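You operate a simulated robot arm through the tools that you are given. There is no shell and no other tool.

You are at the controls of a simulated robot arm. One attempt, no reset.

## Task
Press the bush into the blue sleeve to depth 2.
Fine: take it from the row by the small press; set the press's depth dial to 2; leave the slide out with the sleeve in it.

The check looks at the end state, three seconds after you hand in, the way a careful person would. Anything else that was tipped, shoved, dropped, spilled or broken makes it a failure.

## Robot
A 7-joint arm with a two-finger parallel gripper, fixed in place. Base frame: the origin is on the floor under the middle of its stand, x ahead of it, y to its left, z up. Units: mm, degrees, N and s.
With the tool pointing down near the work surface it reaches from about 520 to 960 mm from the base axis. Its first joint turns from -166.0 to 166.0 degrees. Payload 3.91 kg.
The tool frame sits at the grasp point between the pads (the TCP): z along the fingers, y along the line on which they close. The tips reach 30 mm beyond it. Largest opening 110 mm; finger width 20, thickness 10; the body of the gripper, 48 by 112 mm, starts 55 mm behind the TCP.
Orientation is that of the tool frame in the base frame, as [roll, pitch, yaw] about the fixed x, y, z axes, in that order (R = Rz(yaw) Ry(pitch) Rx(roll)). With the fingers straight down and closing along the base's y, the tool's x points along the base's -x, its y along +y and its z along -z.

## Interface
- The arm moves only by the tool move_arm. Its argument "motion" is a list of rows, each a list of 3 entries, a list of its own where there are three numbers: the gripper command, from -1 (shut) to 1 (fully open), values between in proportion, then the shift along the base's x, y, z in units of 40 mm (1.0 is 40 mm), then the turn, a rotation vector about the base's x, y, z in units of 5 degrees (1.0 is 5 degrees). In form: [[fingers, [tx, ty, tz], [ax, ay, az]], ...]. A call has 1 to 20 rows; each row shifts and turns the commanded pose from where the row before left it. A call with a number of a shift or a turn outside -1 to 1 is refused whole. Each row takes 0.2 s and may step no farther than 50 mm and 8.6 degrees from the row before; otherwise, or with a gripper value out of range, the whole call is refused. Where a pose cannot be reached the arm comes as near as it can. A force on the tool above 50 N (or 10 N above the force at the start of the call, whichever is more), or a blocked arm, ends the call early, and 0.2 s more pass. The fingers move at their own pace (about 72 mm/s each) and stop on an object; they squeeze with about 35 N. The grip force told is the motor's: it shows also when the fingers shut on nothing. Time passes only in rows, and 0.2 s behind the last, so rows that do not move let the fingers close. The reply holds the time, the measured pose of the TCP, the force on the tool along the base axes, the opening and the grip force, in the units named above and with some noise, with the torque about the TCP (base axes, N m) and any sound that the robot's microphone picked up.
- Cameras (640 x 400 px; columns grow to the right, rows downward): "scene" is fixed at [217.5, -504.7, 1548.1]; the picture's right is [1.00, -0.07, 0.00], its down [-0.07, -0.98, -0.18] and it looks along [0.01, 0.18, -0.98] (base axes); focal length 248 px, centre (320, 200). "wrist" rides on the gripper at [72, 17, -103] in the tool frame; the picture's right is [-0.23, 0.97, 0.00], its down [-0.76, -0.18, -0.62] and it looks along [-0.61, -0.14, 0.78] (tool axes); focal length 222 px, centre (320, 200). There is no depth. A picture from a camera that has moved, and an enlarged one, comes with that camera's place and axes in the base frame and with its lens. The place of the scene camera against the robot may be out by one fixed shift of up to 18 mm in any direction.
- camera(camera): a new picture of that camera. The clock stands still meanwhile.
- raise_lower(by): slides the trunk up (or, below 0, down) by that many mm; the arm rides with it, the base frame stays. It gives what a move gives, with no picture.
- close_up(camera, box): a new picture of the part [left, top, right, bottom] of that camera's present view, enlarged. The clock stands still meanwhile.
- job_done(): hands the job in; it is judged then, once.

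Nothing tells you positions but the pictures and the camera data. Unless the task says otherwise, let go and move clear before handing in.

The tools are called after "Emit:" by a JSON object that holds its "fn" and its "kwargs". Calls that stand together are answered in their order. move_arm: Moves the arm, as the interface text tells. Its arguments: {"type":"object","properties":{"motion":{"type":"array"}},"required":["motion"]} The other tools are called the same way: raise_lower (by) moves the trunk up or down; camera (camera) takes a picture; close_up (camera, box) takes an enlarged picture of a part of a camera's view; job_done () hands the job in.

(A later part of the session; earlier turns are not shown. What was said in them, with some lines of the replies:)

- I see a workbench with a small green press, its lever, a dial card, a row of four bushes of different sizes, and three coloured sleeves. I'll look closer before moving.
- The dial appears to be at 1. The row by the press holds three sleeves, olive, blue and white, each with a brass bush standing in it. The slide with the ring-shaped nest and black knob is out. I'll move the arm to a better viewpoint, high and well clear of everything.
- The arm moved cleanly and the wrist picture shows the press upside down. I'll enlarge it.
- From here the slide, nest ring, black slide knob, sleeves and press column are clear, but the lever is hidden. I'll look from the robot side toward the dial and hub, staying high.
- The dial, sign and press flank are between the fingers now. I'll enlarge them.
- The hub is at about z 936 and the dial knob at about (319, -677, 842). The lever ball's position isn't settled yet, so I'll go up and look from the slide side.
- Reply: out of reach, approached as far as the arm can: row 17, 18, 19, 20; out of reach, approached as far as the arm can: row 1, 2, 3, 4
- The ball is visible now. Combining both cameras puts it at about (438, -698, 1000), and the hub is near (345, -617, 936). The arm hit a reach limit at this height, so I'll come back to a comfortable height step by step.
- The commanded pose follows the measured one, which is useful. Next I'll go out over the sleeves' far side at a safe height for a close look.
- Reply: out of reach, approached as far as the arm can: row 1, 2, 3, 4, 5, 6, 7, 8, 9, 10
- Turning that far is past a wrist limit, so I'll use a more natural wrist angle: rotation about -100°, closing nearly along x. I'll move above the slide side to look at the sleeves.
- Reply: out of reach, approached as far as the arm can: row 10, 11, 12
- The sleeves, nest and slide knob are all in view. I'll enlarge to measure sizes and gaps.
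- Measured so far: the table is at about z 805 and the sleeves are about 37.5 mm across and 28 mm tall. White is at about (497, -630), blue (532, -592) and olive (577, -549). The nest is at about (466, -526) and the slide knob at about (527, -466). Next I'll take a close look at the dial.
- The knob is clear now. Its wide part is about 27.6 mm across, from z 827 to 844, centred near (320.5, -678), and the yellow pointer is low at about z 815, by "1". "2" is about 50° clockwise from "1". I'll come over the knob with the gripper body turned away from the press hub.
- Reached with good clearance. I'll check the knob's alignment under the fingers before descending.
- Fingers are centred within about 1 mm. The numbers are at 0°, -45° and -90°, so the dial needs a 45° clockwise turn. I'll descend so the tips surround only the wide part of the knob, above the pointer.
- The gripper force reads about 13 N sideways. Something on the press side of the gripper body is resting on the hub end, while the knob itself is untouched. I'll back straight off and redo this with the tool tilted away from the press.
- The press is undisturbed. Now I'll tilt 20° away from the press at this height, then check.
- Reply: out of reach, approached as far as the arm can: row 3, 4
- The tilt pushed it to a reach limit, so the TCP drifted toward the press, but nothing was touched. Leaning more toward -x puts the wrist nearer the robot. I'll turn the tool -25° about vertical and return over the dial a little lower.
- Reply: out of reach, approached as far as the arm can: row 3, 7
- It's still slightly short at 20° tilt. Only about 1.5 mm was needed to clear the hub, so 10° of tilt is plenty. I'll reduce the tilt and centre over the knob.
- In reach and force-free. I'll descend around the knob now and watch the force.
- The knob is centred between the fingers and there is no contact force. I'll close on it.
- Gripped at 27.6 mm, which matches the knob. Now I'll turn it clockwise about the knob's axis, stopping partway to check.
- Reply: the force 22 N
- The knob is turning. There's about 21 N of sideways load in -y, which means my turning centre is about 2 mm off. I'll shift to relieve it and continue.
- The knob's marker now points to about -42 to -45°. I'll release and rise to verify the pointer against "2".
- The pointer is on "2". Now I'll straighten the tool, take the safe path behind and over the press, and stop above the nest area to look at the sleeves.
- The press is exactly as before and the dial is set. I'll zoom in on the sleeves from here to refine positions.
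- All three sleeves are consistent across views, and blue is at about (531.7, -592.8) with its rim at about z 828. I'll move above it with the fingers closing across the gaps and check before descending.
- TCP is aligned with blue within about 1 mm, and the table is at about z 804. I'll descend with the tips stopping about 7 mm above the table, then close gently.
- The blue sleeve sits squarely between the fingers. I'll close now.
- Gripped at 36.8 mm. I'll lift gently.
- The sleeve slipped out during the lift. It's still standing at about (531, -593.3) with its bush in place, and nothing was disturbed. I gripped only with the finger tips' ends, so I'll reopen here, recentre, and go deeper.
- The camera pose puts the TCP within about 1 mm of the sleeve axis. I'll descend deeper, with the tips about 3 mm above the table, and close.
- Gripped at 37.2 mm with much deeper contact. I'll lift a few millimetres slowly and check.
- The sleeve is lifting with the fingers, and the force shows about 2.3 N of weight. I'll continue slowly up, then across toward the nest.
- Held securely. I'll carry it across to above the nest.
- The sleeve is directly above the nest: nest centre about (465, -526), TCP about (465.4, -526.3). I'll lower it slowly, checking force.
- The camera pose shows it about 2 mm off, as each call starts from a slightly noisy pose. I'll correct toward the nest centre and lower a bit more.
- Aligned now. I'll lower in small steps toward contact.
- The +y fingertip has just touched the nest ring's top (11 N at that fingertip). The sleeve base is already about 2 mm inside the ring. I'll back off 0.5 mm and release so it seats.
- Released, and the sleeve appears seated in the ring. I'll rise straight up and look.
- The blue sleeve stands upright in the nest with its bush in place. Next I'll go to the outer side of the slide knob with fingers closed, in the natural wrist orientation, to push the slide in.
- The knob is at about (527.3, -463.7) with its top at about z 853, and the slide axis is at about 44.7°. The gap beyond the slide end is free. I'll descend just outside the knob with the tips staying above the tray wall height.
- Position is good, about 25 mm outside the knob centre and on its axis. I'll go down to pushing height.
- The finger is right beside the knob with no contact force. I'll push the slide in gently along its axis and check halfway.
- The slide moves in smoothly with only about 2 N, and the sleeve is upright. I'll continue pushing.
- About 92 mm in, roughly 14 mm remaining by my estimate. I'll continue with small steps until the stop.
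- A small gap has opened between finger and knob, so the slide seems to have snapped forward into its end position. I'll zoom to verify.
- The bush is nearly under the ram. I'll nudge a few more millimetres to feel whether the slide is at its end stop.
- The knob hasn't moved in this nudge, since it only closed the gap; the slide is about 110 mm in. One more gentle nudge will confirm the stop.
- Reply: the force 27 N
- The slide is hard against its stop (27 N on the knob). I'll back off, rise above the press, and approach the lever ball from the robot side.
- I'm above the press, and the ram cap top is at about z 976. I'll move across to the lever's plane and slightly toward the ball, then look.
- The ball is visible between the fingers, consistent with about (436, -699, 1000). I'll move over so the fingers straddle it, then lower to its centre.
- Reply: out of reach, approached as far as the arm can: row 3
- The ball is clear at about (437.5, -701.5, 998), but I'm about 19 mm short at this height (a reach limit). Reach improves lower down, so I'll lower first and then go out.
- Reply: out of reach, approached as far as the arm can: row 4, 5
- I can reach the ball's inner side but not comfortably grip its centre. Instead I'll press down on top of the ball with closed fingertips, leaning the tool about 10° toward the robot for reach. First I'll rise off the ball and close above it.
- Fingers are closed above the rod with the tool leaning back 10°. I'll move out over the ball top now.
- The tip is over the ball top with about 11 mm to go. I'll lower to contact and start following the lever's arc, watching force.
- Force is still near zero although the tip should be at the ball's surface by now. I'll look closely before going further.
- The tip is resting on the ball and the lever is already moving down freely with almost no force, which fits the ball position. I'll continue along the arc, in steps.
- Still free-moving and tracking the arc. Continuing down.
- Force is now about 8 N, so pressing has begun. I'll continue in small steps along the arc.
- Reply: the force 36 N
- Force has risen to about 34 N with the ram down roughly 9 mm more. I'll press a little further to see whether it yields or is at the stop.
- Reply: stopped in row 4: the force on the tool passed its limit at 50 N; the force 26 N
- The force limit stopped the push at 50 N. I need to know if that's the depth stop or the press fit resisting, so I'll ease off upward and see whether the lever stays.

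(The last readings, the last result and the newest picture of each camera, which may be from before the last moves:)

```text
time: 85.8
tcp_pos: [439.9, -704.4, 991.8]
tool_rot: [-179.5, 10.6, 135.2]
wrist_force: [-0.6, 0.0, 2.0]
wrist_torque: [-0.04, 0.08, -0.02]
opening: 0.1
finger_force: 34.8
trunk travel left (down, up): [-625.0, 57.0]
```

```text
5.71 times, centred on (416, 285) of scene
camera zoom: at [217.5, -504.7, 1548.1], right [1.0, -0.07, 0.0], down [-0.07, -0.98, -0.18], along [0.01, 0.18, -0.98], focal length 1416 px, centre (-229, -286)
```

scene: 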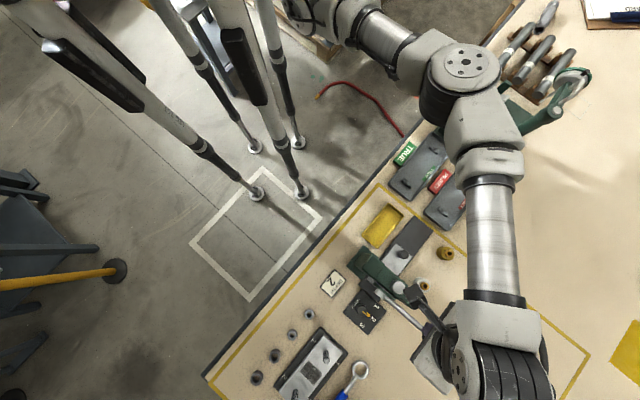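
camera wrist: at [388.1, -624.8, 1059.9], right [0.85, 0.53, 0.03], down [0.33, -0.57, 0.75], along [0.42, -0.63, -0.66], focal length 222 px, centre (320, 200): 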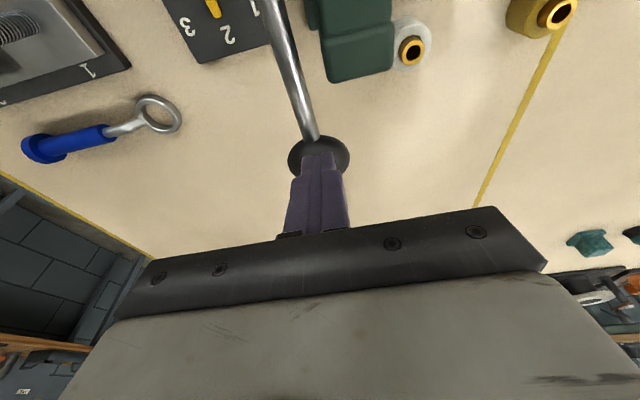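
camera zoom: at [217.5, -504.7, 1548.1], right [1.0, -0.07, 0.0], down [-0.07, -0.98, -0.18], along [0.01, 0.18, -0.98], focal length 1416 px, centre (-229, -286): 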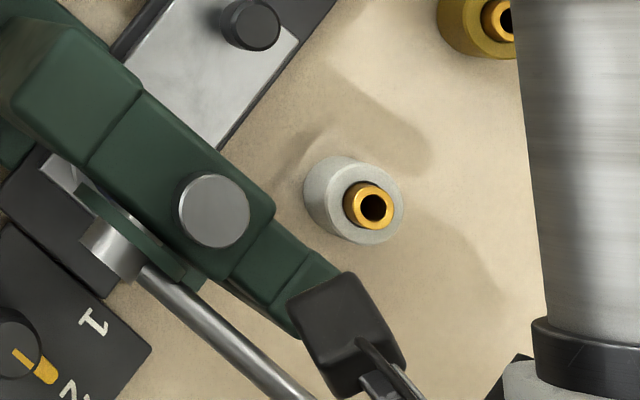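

The lever follows my finger back up, so it has a return spring. I'll let it return fully and gently, then inspect the bush from the slide side.

Emit:
{"fn": "move_arm", "kwargs": {"motion": [[-1, [-0.01, 0.01, 0.25], [0, 0, 0]], [-1, [-0.03, 0.03, 0.25], [0, 0, 0]], [-1, [-0.04, 0.04, 0.25], [0, 0, 0]], [-1, [-0.05, 0.05, 0.25], [0, 0, 0]], [-1, [-0.06, 0.06, 0.25], [0, 0, 0]], [-1, [-0.06, 0.06, 0.25], [0, 0, 0]], [-1, [-0.06, 0.06, 0.3], [0, 0, 0]], [-1, [-0.3, 0.3, 0.2], [0, 0, 0]], [-1, [-0.4, 0.4, 0], [0, 0, 0]]]}}

Emit:
{"fn": "camera", "kwargs": {"camera": "wrist"}}

Emit:
{"fn": "close_up", "kwargs": {"camera": "scene", "box": [360, 250, 472, 320]}}

```text
time: 87.8
tcp_pos: [397.0, -662.9, 1070.6]
tool_rot: [-179.6, 10.5, 135.2]
wrist_force: [-0.1, 0.1, -0.6]
wrist_torque: [0.02, 0.02, 0.03]
opening: 0.0
finger_force: 35.4
trunk travel left (down, up): [-625.0, 57.0]
```

```text
taken
camera wrist: at [347.1, -586.5, 1159.7], right [0.85, 0.53, 0.03], down [0.33, -0.57, 0.75], along [0.42, -0.62, -0.66], focal length 222 px, centre (320, 200)
```

wrist: 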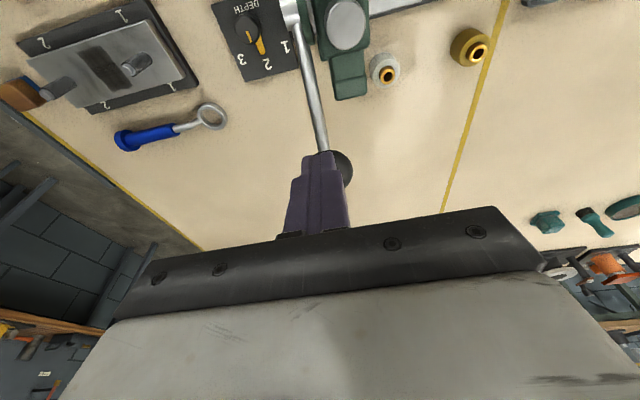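

```text
5.71 times, centred on (416, 285) of scene
camera zoom: at [217.5, -504.7, 1548.1], right [1.0, -0.07, 0.0], down [-0.07, -0.98, -0.18], along [0.01, 0.18, -0.98], focal length 1416 px, centre (-229, -286)
```

zoom: 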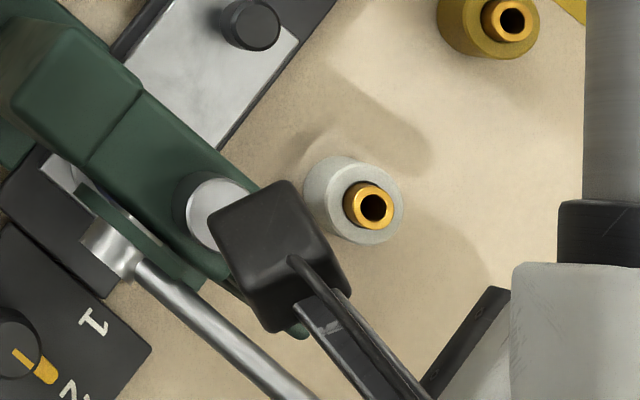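

The lever is back up. I'll straighten the tool and go around to the slide side for a look at the bush under the ram.

Emit:
{"fn": "move_arm", "kwargs": {"motion": [[-1, [-0.5, 0.5, 0], [0.711, 0.703, 0]], [-1, [-0.5, 0.5, 0], [0.711, 0.703, 0]], [-1, [0.52, 0.514, 0], [0, 0, 0]], [-1, [0.52, 0.514, 0], [0, 0, 0]], [-1, [0.52, 0.514, 0], [0, 0, 0]], [-1, [0.52, 0.514, 0], [0, 0, 0]], [-1, [0.4, 0.29, -0.5], [0, 0, 0]], [-1, [0.4, 0.29, -0.5], [0, 0, 0]], [-1, [0, 0, -0.9], [0, 0, 0]], [-1, [0, 0, -0.9], [0, 0, 0]], [-1, [0, 0, -0.9], [0, 0, 0]], [-1, [0, 0, -0.7], [0, 0, 0]]]}}

Emit:
{"fn": "camera", "kwargs": {"camera": "wrist"}}

Emit:
{"fn": "close_up", "kwargs": {"camera": "wrist", "box": [60, 100, 260, 260]}}

```text
time: 90.5
tcp_pos: [470.8, -521.3, 894.6]
tool_rot: [-179.5, 0.4, 135.2]
wrist_force: [0.4, -0.3, 0.4]
wrist_torque: [-0.02, 0.0, 0.04]
opening: 0.1
finger_force: 34.8
trunk travel left (down, up): [-625.0, 57.0]
```

```text
taken
camera wrist: at [431.9, -456.7, 997.4], right [0.85, 0.53, 0.0], down [0.41, -0.66, 0.63], along [0.33, -0.54, -0.78], focal length 222 px, centre (320, 200)
```

wrist: 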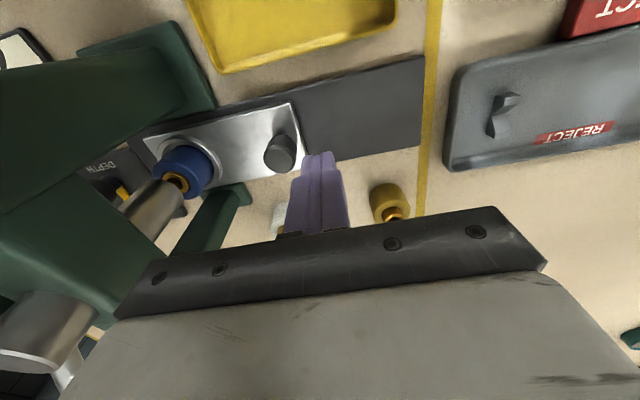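

```text
2.50 times, centred on (160, 180) of wrist
camera zoom: at [431.9, -456.7, 997.4], right [0.85, 0.53, 0.0], down [0.41, -0.66, 0.63], along [0.33, -0.54, -0.78], focal length 555 px, centre (720, 250)
```

zoom: 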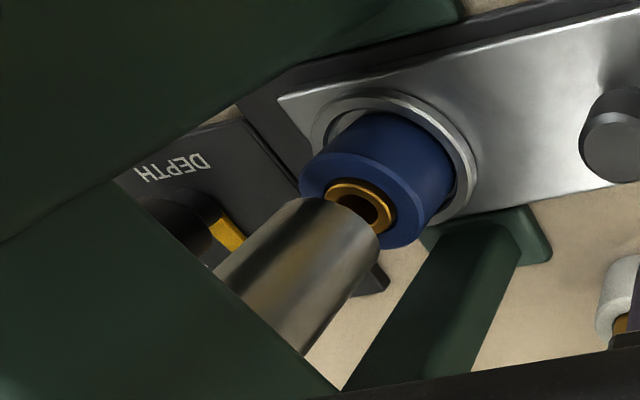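

The bush has clearly been pressed in most of the way. I'll zoom more closely.

Emit:
{"fn": "close_up", "kwargs": {"camera": "wrist", "box": [145, 130, 225, 200]}}

```text
5.71 times, centred on (185, 165) of wrist
camera zoom: at [431.9, -456.7, 997.4], right [0.85, 0.53, 0.0], down [0.41, -0.66, 0.63], along [0.33, -0.54, -0.78], focal length 1269 px, centre (1091, 400)
```

zoom: 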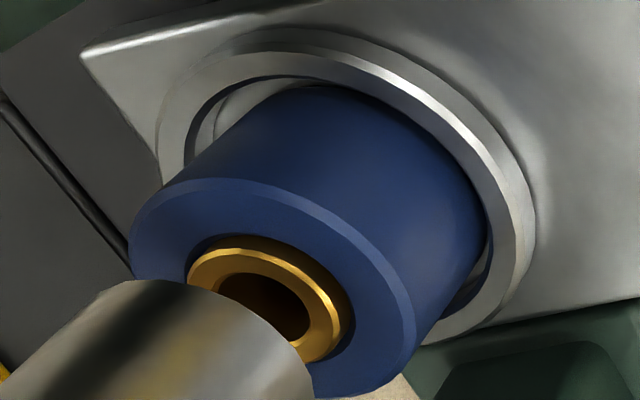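

About 1.5–3 mm of the bush stands above the rim now, compared with 14 mm before, and the lever met a hard stop at the "2" setting. Now I'll pull the slide out with an open gripper straddling the knob, using the inner finger.

Emit:
{"fn": "move_arm", "kwargs": {"motion": [[-0.4, [-0.1, -0.07, 0.05], [0, 0, 0]], [0.09, [-0.12, -0.08, 0], [0, 0, 0]], [0.09, [-0.12, -0.08, 0], [0, 0, 0]], [0.09, [0, 0, 0], [0, 0, 0]]]}}

Emit:
{"fn": "camera", "kwargs": {"camera": "wrist"}}

Emit:
{"fn": "close_up", "kwargs": {"camera": "wrist", "box": [200, 80, 400, 220]}}

```text
time: 91.5
tcp_pos: [458.4, -526.6, 898.0]
tool_rot: [-179.6, 0.5, 135.2]
wrist_force: [-0.2, -0.1, -0.4]
wrist_torque: [0.0, -0.05, 0.01]
opening: 60.1
finger_force: 0.2
trunk travel left (down, up): [-625.0, 57.0]
```

```text
taken
camera wrist: at [420.4, -462.0, 999.9], right [0.85, 0.53, 0.0], down [0.41, -0.66, 0.63], along [0.33, -0.54, -0.78], focal length 222 px, centre (320, 200)
```

wrist: 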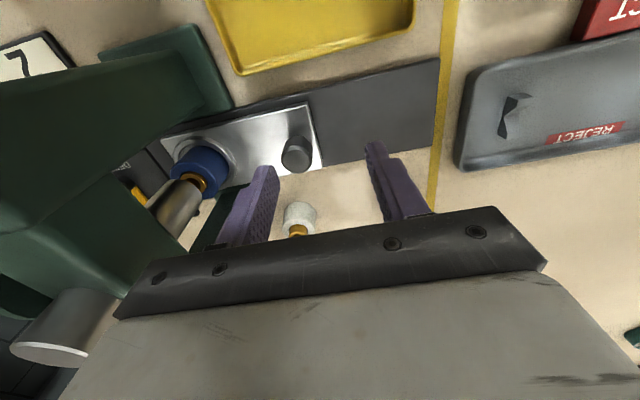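

```text
2.86 times, centred on (300, 150) of wrist
camera zoom: at [420.4, -462.0, 999.9], right [0.85, 0.53, 0.0], down [0.41, -0.66, 0.63], along [0.33, -0.54, -0.78], focal length 635 px, centre (377, 343)
```

zoom: 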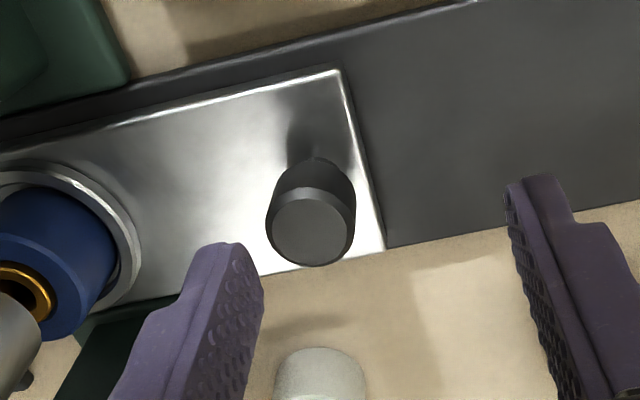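

The knob is at about (448, -538.8) between the open fingers. I'll shift slightly so the inner finger clears it, then descend.

Emit:
{"fn": "move_arm", "kwargs": {"motion": [[0.09, [-0.04, -0.1, 0], [0, 0, 0]], [0.09, [0, 0, -0.3], [0, 0, 0]], [0.09, [0, 0, -0.3], [0, 0, 0]], [0.09, [0, 0, -0.3], [0, 0, 0]], [0.09, [0, 0, 0], [0, 0, 0]]]}}

Emit:
{"fn": "camera", "kwargs": {"camera": "wrist"}}

Emit:
{"fn": "close_up", "kwargs": {"camera": "wrist", "box": [200, 80, 400, 220]}}

```text
time: 92.7
tcp_pos: [457.6, -530.1, 862.6]
tool_rot: [-179.7, 0.6, 135.1]
wrist_force: [0.1, -0.6, 0.6]
wrist_torque: [0.0, 0.01, -0.03]
opening: 59.9
finger_force: 0.1
trunk travel left (down, up): [-625.0, 57.0]
```

```text
taken
camera wrist: at [419.8, -466.2, 964.4], right [0.85, 0.53, 0.0], down [0.41, -0.66, 0.63], along [0.33, -0.54, -0.78], focal length 222 px, centre (320, 200)
```

wrist: 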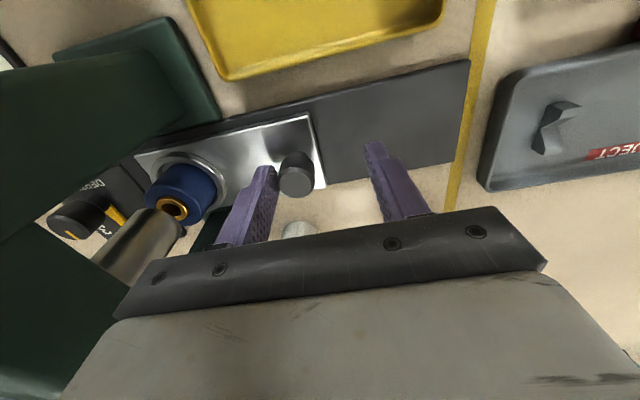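

```text
2.86 times, centred on (300, 150) of wrist
camera zoom: at [419.8, -466.2, 964.4], right [0.85, 0.53, 0.0], down [0.41, -0.66, 0.63], along [0.33, -0.54, -0.78], focal length 635 px, centre (377, 343)
```

zoom: 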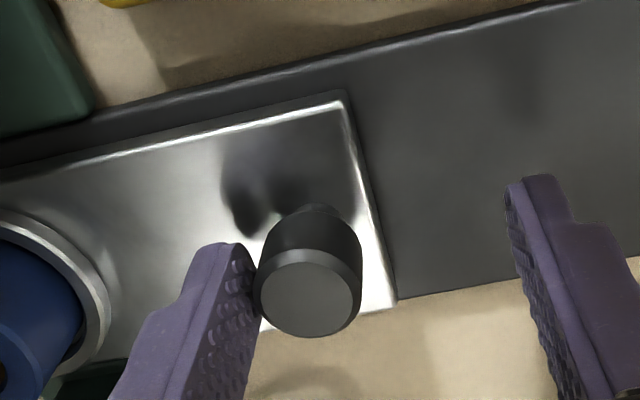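

The inner finger is just behind the knob. I'll pull the slide outward gently.

Emit:
{"fn": "move_arm", "kwargs": {"motion": [[0.09, [0.0356, 0.0352, 0], [0, 0, 0]], [0.09, [0.0356, 0.0352, 0], [0, 0, 0]], [0.09, [0.053, 0.053, 0], [0, 0, 0]], [0.09, [0.0711, 0.0703, 0], [0, 0, 0]], [0.09, [0.0889, 0.0879, 0], [0, 0, 0]], [0.09, [0.0889, 0.0879, 0], [0, 0, 0]], [0.09, [0.0889, 0.0879, 0], [0, 0, 0]], [0.09, [0.0889, 0.0879, 0], [0, 0, 0]], [0.09, [0.0889, 0.0879, 0], [0, 0, 0]], [0.09, [0.0889, 0.0879, 0], [0, 0, 0]], [0.09, [0.0711, 0.0703, 0], [0, 0, 0]], [0.09, [0, 0, 0], [0, 0, 0]]]}}

Emit:
{"fn": "camera", "kwargs": {"camera": "wrist"}}

Emit:
{"fn": "close_up", "kwargs": {"camera": "scene", "box": [360, 200, 472, 270]}}

```text
time: 95.2
tcp_pos: [491.3, -497.9, 861.2]
tool_rot: [-179.7, 0.5, 135.3]
wrist_force: [0.3, -1.0, 0.3]
wrist_torque: [-0.05, 0.01, 0.01]
opening: 59.9
finger_force: 0.2
trunk travel left (down, up): [-625.0, 57.0]
```

```text
taken
camera wrist: at [452.9, -433.8, 963.7], right [0.85, 0.53, 0.0], down [0.41, -0.66, 0.63], along [0.33, -0.54, -0.78], focal length 222 px, centre (320, 200)
```

wrist: 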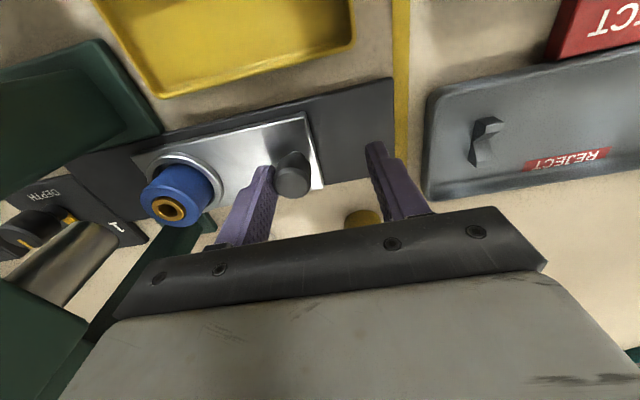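

```text
5.71 times, centred on (416, 235) of scene
camera zoom: at [217.5, -504.7, 1548.1], right [1.0, -0.07, 0.0], down [-0.07, -0.98, -0.18], along [0.01, 0.18, -0.98], focal length 1416 px, centre (-229, 0)
```

zoom: 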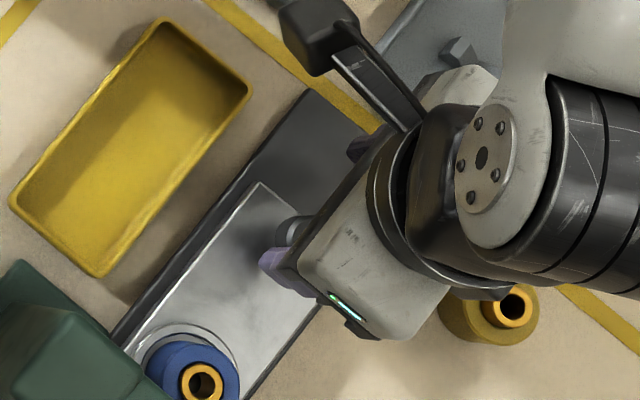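

The slide is coming out with the sleeve upright. I'll narrow the opening a bit so the outer finger stays away from the tray's bracket, then continue pulling.

Emit:
{"fn": "move_arm", "kwargs": {"motion": [[-0.05, [-0.053, -0.053, 0], [0, 0, 0]], [-0.2, [-0.053, -0.053, 0], [0, 0, 0]], [-0.2, [0, 0, 0], [0, 0, 0]], [-0.2, [0.0711, 0.0703, 0], [0, 0, 0]], [-0.2, [0.0889, 0.0879, 0], [0, 0, 0]], [-0.2, [0.0889, 0.0879, 0], [0, 0, 0]], [-0.2, [0.0889, 0.0879, 0], [0, 0, 0]], [-0.2, [0.0889, 0.0879, 0], [0, 0, 0]], [-0.2, [0.0889, 0.0879, 0], [0, 0, 0]], [-0.2, [0.0889, 0.0879, 0], [0, 0, 0]], [-0.2, [0.0889, 0.0879, 0], [0, 0, 0]], [-0.2, [0.0711, 0.0703, 0], [0, 0, 0]], [-0.2, [0, 0, 0], [0, 0, 0]]]}}

Emit:
{"fn": "camera", "kwargs": {"camera": "wrist"}}

Emit:
{"fn": "close_up", "kwargs": {"camera": "wrist", "box": [130, 80, 400, 220]}}

```text
time: 98.0
tcp_pos: [517.3, -472.9, 859.7]
tool_rot: [-179.7, 0.5, 135.1]
wrist_force: [-0.3, -0.2, -0.8]
wrist_torque: [-0.01, 0.02, -0.02]
opening: 44.1
finger_force: 0.3
trunk travel left (down, up): [-625.0, 57.0]
```

```text
taken
camera wrist: at [478.9, -408.4, 962.8], right [0.85, 0.53, 0.0], down [0.41, -0.66, 0.63], along [0.33, -0.54, -0.78], focal length 222 px, centre (320, 200)
```

wrist: 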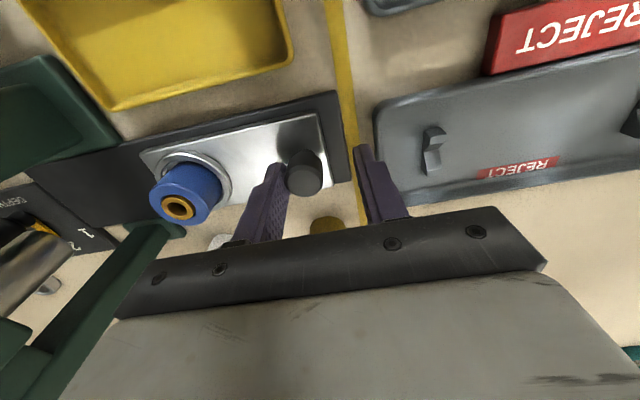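

```text
2.37 times, centred on (265, 150) of wrist
camera zoom: at [478.9, -408.4, 962.8], right [0.85, 0.53, 0.0], down [0.41, -0.66, 0.63], along [0.33, -0.54, -0.78], focal length 526 px, centre (450, 318)
```

zoom: 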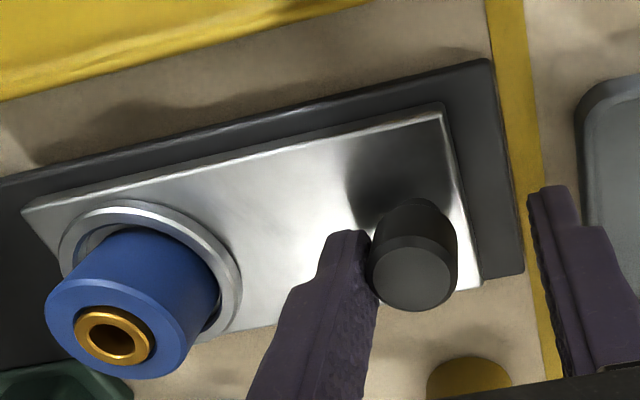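

About 22 mm remain to the original out position. Continuing gently.

Emit:
{"fn": "move_arm", "kwargs": {"motion": [[-0.2, [0.0711, 0.0703, 0], [0, 0, 0]], [-0.2, [0.0889, 0.0879, 0], [0, 0, 0]], [-0.2, [0.0889, 0.0879, 0], [0, 0, 0]], [-0.2, [0.0711, 0.0703, 0], [0, 0, 0]], [-0.2, [0, 0, 0], [0, 0, 0]]]}}

Emit:
{"fn": "camera", "kwargs": {"camera": "wrist"}}

```text
time: 99.2
tcp_pos: [531.5, -460.8, 861.9]
tool_rot: [-179.8, 0.5, 135.2]
wrist_force: [0.6, 0.0, 0.2]
wrist_torque: [0.02, 0.04, -0.02]
opening: 44.1
finger_force: 0.0
trunk travel left (down, up): [-625.0, 57.0]
```

```text
taken
camera wrist: at [493.0, -396.1, 963.9], right [0.85, 0.53, 0.0], down [0.41, -0.66, 0.63], along [0.33, -0.54, -0.78], focal length 222 px, centre (320, 200)
```

wrist: 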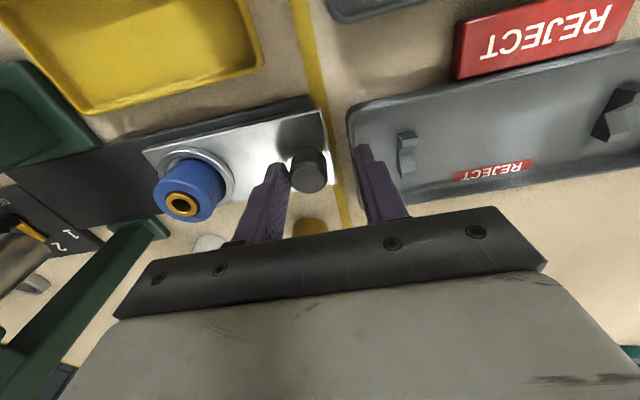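

The slide appears back at its original out position, with the knob at about (525–527, -462). I'll nudge to confirm it's at the outer stop.

Emit:
{"fn": "move_arm", "kwargs": {"motion": [[-0.2, [0.053, 0.053, 0], [0, 0, 0]], [-0.2, [0.036, 0.035, 0], [0, 0, 0]], [-0.2, [0, 0, 0], [0, 0, 0]]]}}

Emit:
{"fn": "camera", "kwargs": {"camera": "wrist"}}

Emit:
{"fn": "close_up", "kwargs": {"camera": "wrist", "box": [130, 80, 400, 220]}}

```text
time: 100.0
tcp_pos: [534.2, -456.8, 861.0]
tool_rot: [-179.7, 0.5, 135.1]
wrist_force: [-1.9, -3.6, 1.1]
wrist_torque: [-0.08, 0.0, 0.04]
opening: 45.5
finger_force: 2.1
trunk travel left (down, up): [-625.0, 57.0]
```

```text
taken
camera wrist: at [495.1, -392.9, 963.4], right [0.85, 0.53, 0.0], down [0.41, -0.66, 0.63], along [0.33, -0.54, -0.78], focal length 222 px, centre (320, 200)
```

wrist: 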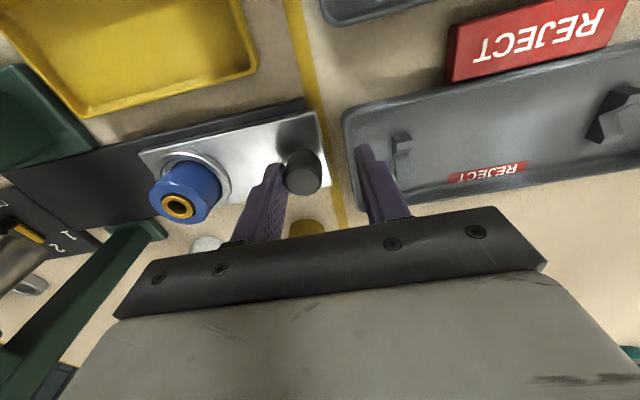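

```text
2.37 times, centred on (265, 150) of wrist
camera zoom: at [495.1, -392.9, 963.4], right [0.85, 0.53, 0.0], down [0.41, -0.66, 0.63], along [0.33, -0.54, -0.78], focal length 526 px, centre (450, 318)
```

zoom: 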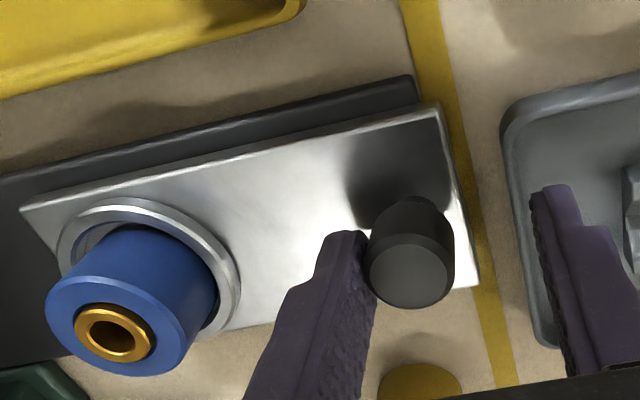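

At the outer stop, with a few newtons of resistance. I'll back off, rise clear and inspect the result.

Emit:
{"fn": "move_arm", "kwargs": {"motion": [[-0.2, [-0.1, -0.1, 0], [0, 0, 0]], [-0.2, [0, 0, 0.2], [0, 0, 0]], [-0.2, [0, 0, 0.5], [0, 0, 0]], [-0.2, [0, 0, 0.7], [0, 0, 0]], [-0.2, [0, 0, 0.7], [0, 0, 0]]]}}

Emit:
{"fn": "camera", "kwargs": {"camera": "wrist"}}

Emit:
{"fn": "close_up", "kwargs": {"camera": "wrist", "box": [170, 90, 290, 190]}}

Emit:
{"fn": "camera", "kwargs": {"camera": "scene"}}

Emit:
{"fn": "close_up", "kwargs": {"camera": "scene", "box": [384, 220, 464, 270]}}

```text
time: 101.2
tcp_pos: [530.1, -460.6, 945.8]
tool_rot: [-179.6, 0.5, 135.1]
wrist_force: [0.2, -0.3, -0.3]
wrist_torque: [0.03, -0.02, 0.01]
opening: 44.0
finger_force: 0.1
trunk travel left (down, up): [-625.0, 57.0]
```

```text
taken
camera wrist: at [491.8, -397.6, 1048.3], right [0.85, 0.53, 0.0], down [0.41, -0.66, 0.63], along [0.33, -0.54, -0.78], focal length 222 px, centre (320, 200)
```

wrist: 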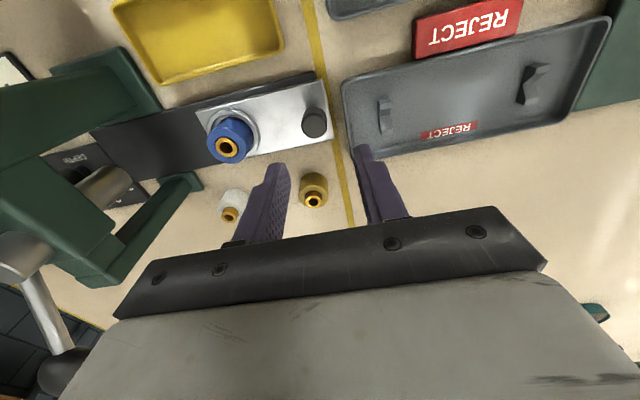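

```text
4.00 times, centred on (230, 140) of wrist
camera zoom: at [491.8, -397.6, 1048.3], right [0.85, 0.53, 0.0], down [0.41, -0.66, 0.63], along [0.33, -0.54, -0.78], focal length 888 px, centre (680, 440)
```

zoom: 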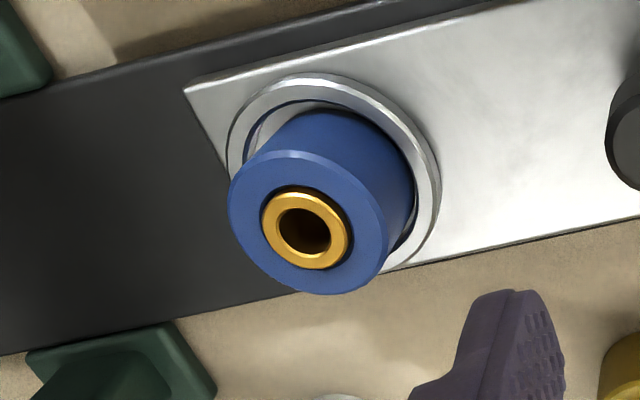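

```text
taken
```

scene: 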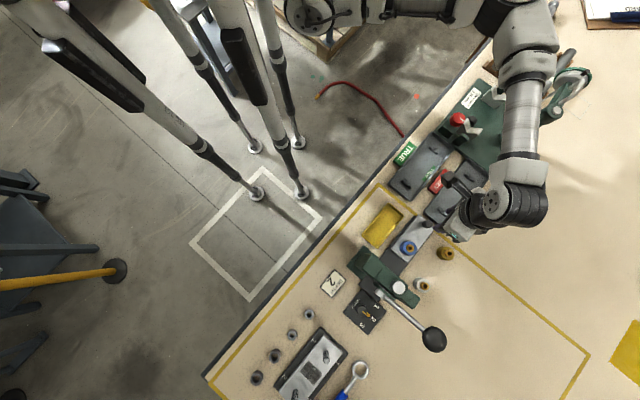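

```text
8.00 times, centred on (424, 245) of scene
camera zoom: at [217.5, -504.7, 1548.1], right [1.0, -0.07, 0.0], down [-0.07, -0.98, -0.18], along [0.01, 0.18, -0.98], focal length 1982 px, centre (-512, -160)
```

zoom: 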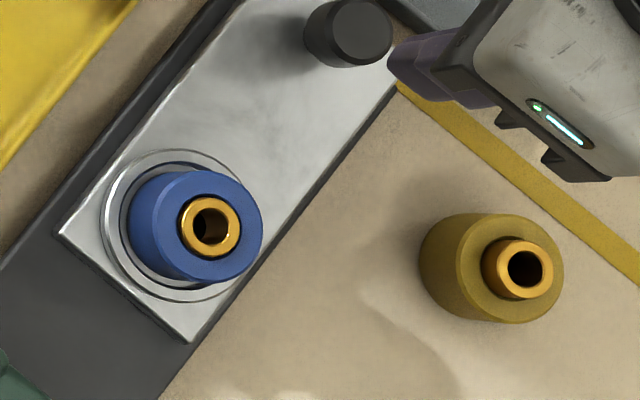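

The blue sleeve stands in the nest with the bush pressed to a small remaining lip. The slide is out, the lever is up and the other two sleeves are untouched. I'll move the arm clear and then do a final check.

Emit:
{"fn": "move_arm", "kwargs": {"motion": [[-0.2, [-0.1, 0.05, 0.6], [0, 0, 0]], [0, [-0.4, 0.1, 0.6], [0, 0, 0]], [0, [-0.6, 0.1, 0.6], [0, 0, 0]], [0, [-0.7, 0.2, 0.6], [0, 0, 0]], [0, [-0.7, 0.2, 0.5], [0, 0, 0]], [0, [-0.7, 0.3, 0.4], [0, 0, 0]], [0, [-0.7, 0.3, 0.3], [0, 0, 0]], [0, [-0.6, 0.4, 0.3], [0, 0, 0]]]}}

Emit:
{"fn": "camera", "kwargs": {"camera": "scene"}}

Emit:
{"fn": "close_up", "kwargs": {"camera": "scene", "box": [320, 200, 480, 300]}}

Emit:
{"fn": "close_up", "kwargs": {"camera": "scene", "box": [320, 260, 480, 360]}}

Emit:
{"fn": "camera", "kwargs": {"camera": "wrist"}}

```text
time: 103.0
tcp_pos: [347.3, -392.7, 1103.0]
tool_rot: [-179.7, 0.5, 135.2]
wrist_force: [0.5, -0.3, -0.2]
wrist_torque: [-0.02, 0.01, 0.0]
opening: 55.4
finger_force: 0.1
trunk travel left (down, up): [-625.0, 57.0]
```

```text
taken
```

scene: 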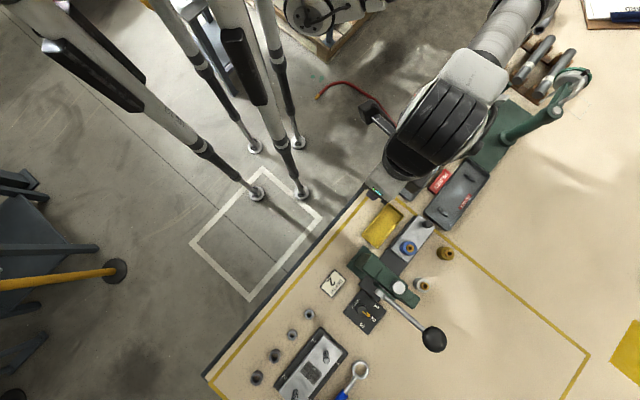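

```text
4.00 times, centred on (400, 250) of scene
camera zoom: at [217.5, -504.7, 1548.1], right [1.0, -0.07, 0.0], down [-0.07, -0.98, -0.18], along [0.01, 0.18, -0.98], focal length 991 px, centre (0, 0)
```

zoom: 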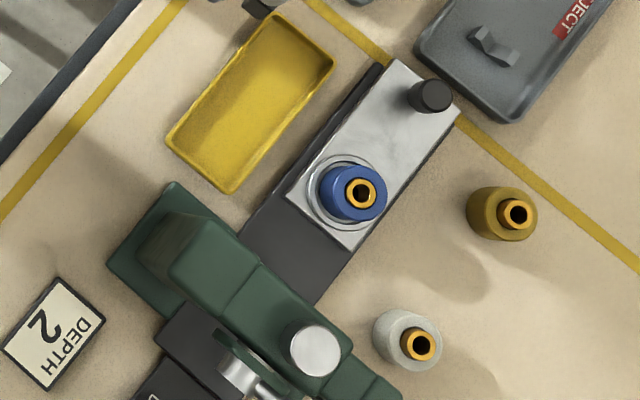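

```text
4.00 times, centred on (400, 310) of scene
camera zoom: at [217.5, -504.7, 1548.1], right [1.0, -0.07, 0.0], down [-0.07, -0.98, -0.18], along [0.01, 0.18, -0.98], focal length 991 px, centre (0, -240)
```

zoom: 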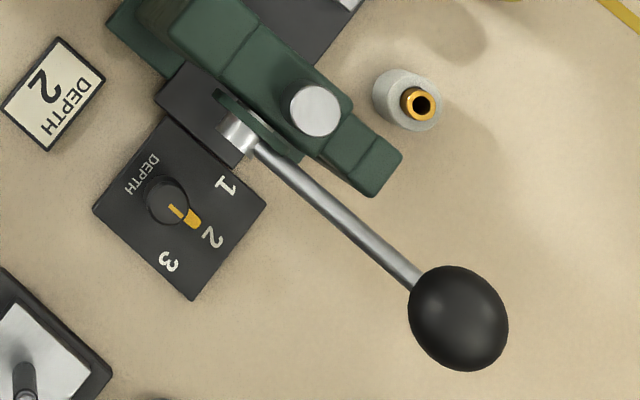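

```text
taken
camera wrist: at [308.5, -327.9, 1205.8], right [0.85, 0.53, 0.0], down [0.41, -0.66, 0.63], along [0.33, -0.54, -0.78], focal length 222 px, centre (320, 200)
```

wrist: 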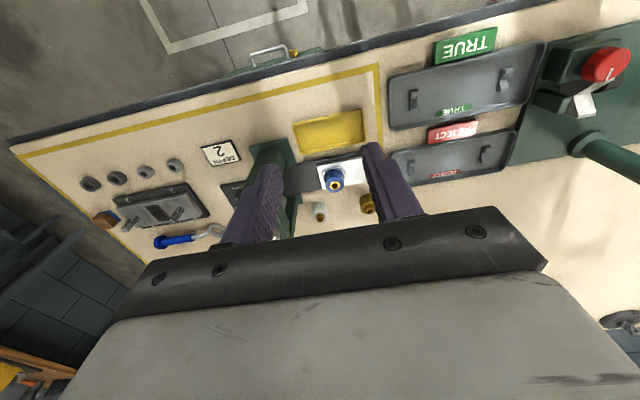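

Everything is back where it was, with the dial on 2, the lever up and the slide out. One last close look at the bush depth before handing in.

Emit:
{"fn": "close_up", "kwargs": {"camera": "scene", "box": [396, 236, 420, 260]}}

Emit:
{"fn": "close_up", "kwargs": {"camera": "scene", "box": [410, 272, 434, 296]}}

Emit:
{"fn": "close_up", "kwargs": {"camera": "wrist", "box": [300, 150, 380, 220]}}

```text
16.00 times, centred on (408, 248) of scene
camera zoom: at [217.5, -504.7, 1548.1], right [1.0, -0.07, 0.0], down [-0.07, -0.98, -0.18], along [0.01, 0.18, -0.98], focal length 3964 px, centre (-1088, -568)
```

zoom: 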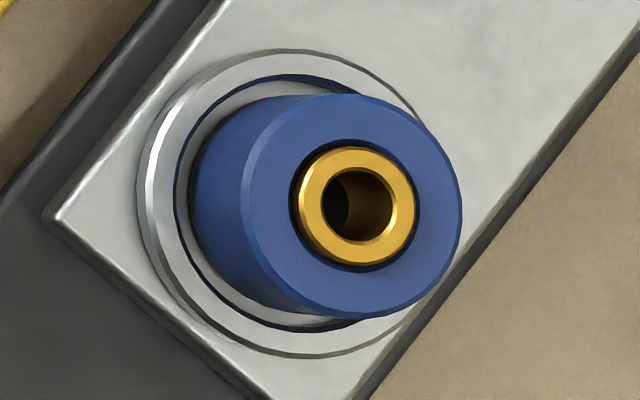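

```text
16.00 times, centred on (422, 284) of scene
camera zoom: at [217.5, -504.7, 1548.1], right [1.0, -0.07, 0.0], down [-0.07, -0.98, -0.18], along [0.01, 0.18, -0.98], focal length 3964 px, centre (-1312, -1144)
```

zoom: 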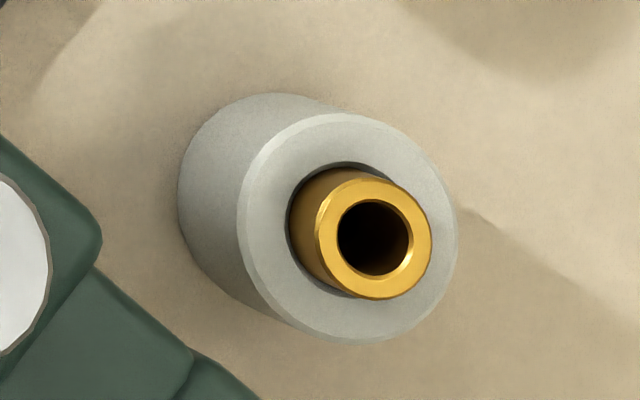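

```text
5.71 times, centred on (340, 185) of wrist
camera zoom: at [308.5, -327.9, 1205.8], right [0.85, 0.53, 0.0], down [0.41, -0.66, 0.63], along [0.33, -0.54, -0.78], focal length 1269 px, centre (206, 286)
```

zoom: 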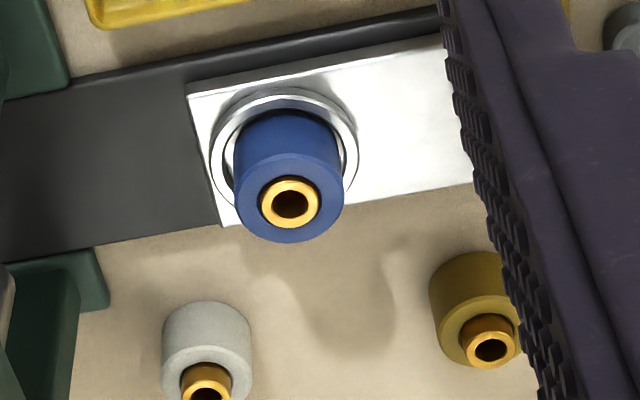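

The bush in the blue sleeve now stands only about 2 mm proud; the untouched sleeves are still at about 11–14 mm. It was pressed to the hard stop with the dial on 2. The slide is out with the sleeve upright in it, the lever is back up, nothing else has moved and the arm is clear, so I'm handing in.

Emit:
{"fn": "job_done", "kwargs": {}}

```text
The job is handed in.
```

I pressed the bush into the blue sleeve with the dial set to 2, and the job is handed in. The sleeve stands upright in the nest and the slide is back out.

- **Depth:** The lever pushed down until it met a hard stop (the robot halted at its 50 N limit). About 2 mm of the bush still shows above the sleeve, compared with roughly 11–14 mm on the untouched ones. I took the hard stop to be the depth-2 setting, but had no separate way to measure the depth.
- **Pick-up:** My first grip on the blue sleeve slipped on the lift. It stayed standing with its bush in place, and a deeper second grip held.
- **Press:** While setting the dial, the gripper briefly rested against the press hub with about 13 N. The press did not move in the pictures.
- **Everything else:** The other two sleeves, the trays and the lever are where they started, and the arm is clear of the press.
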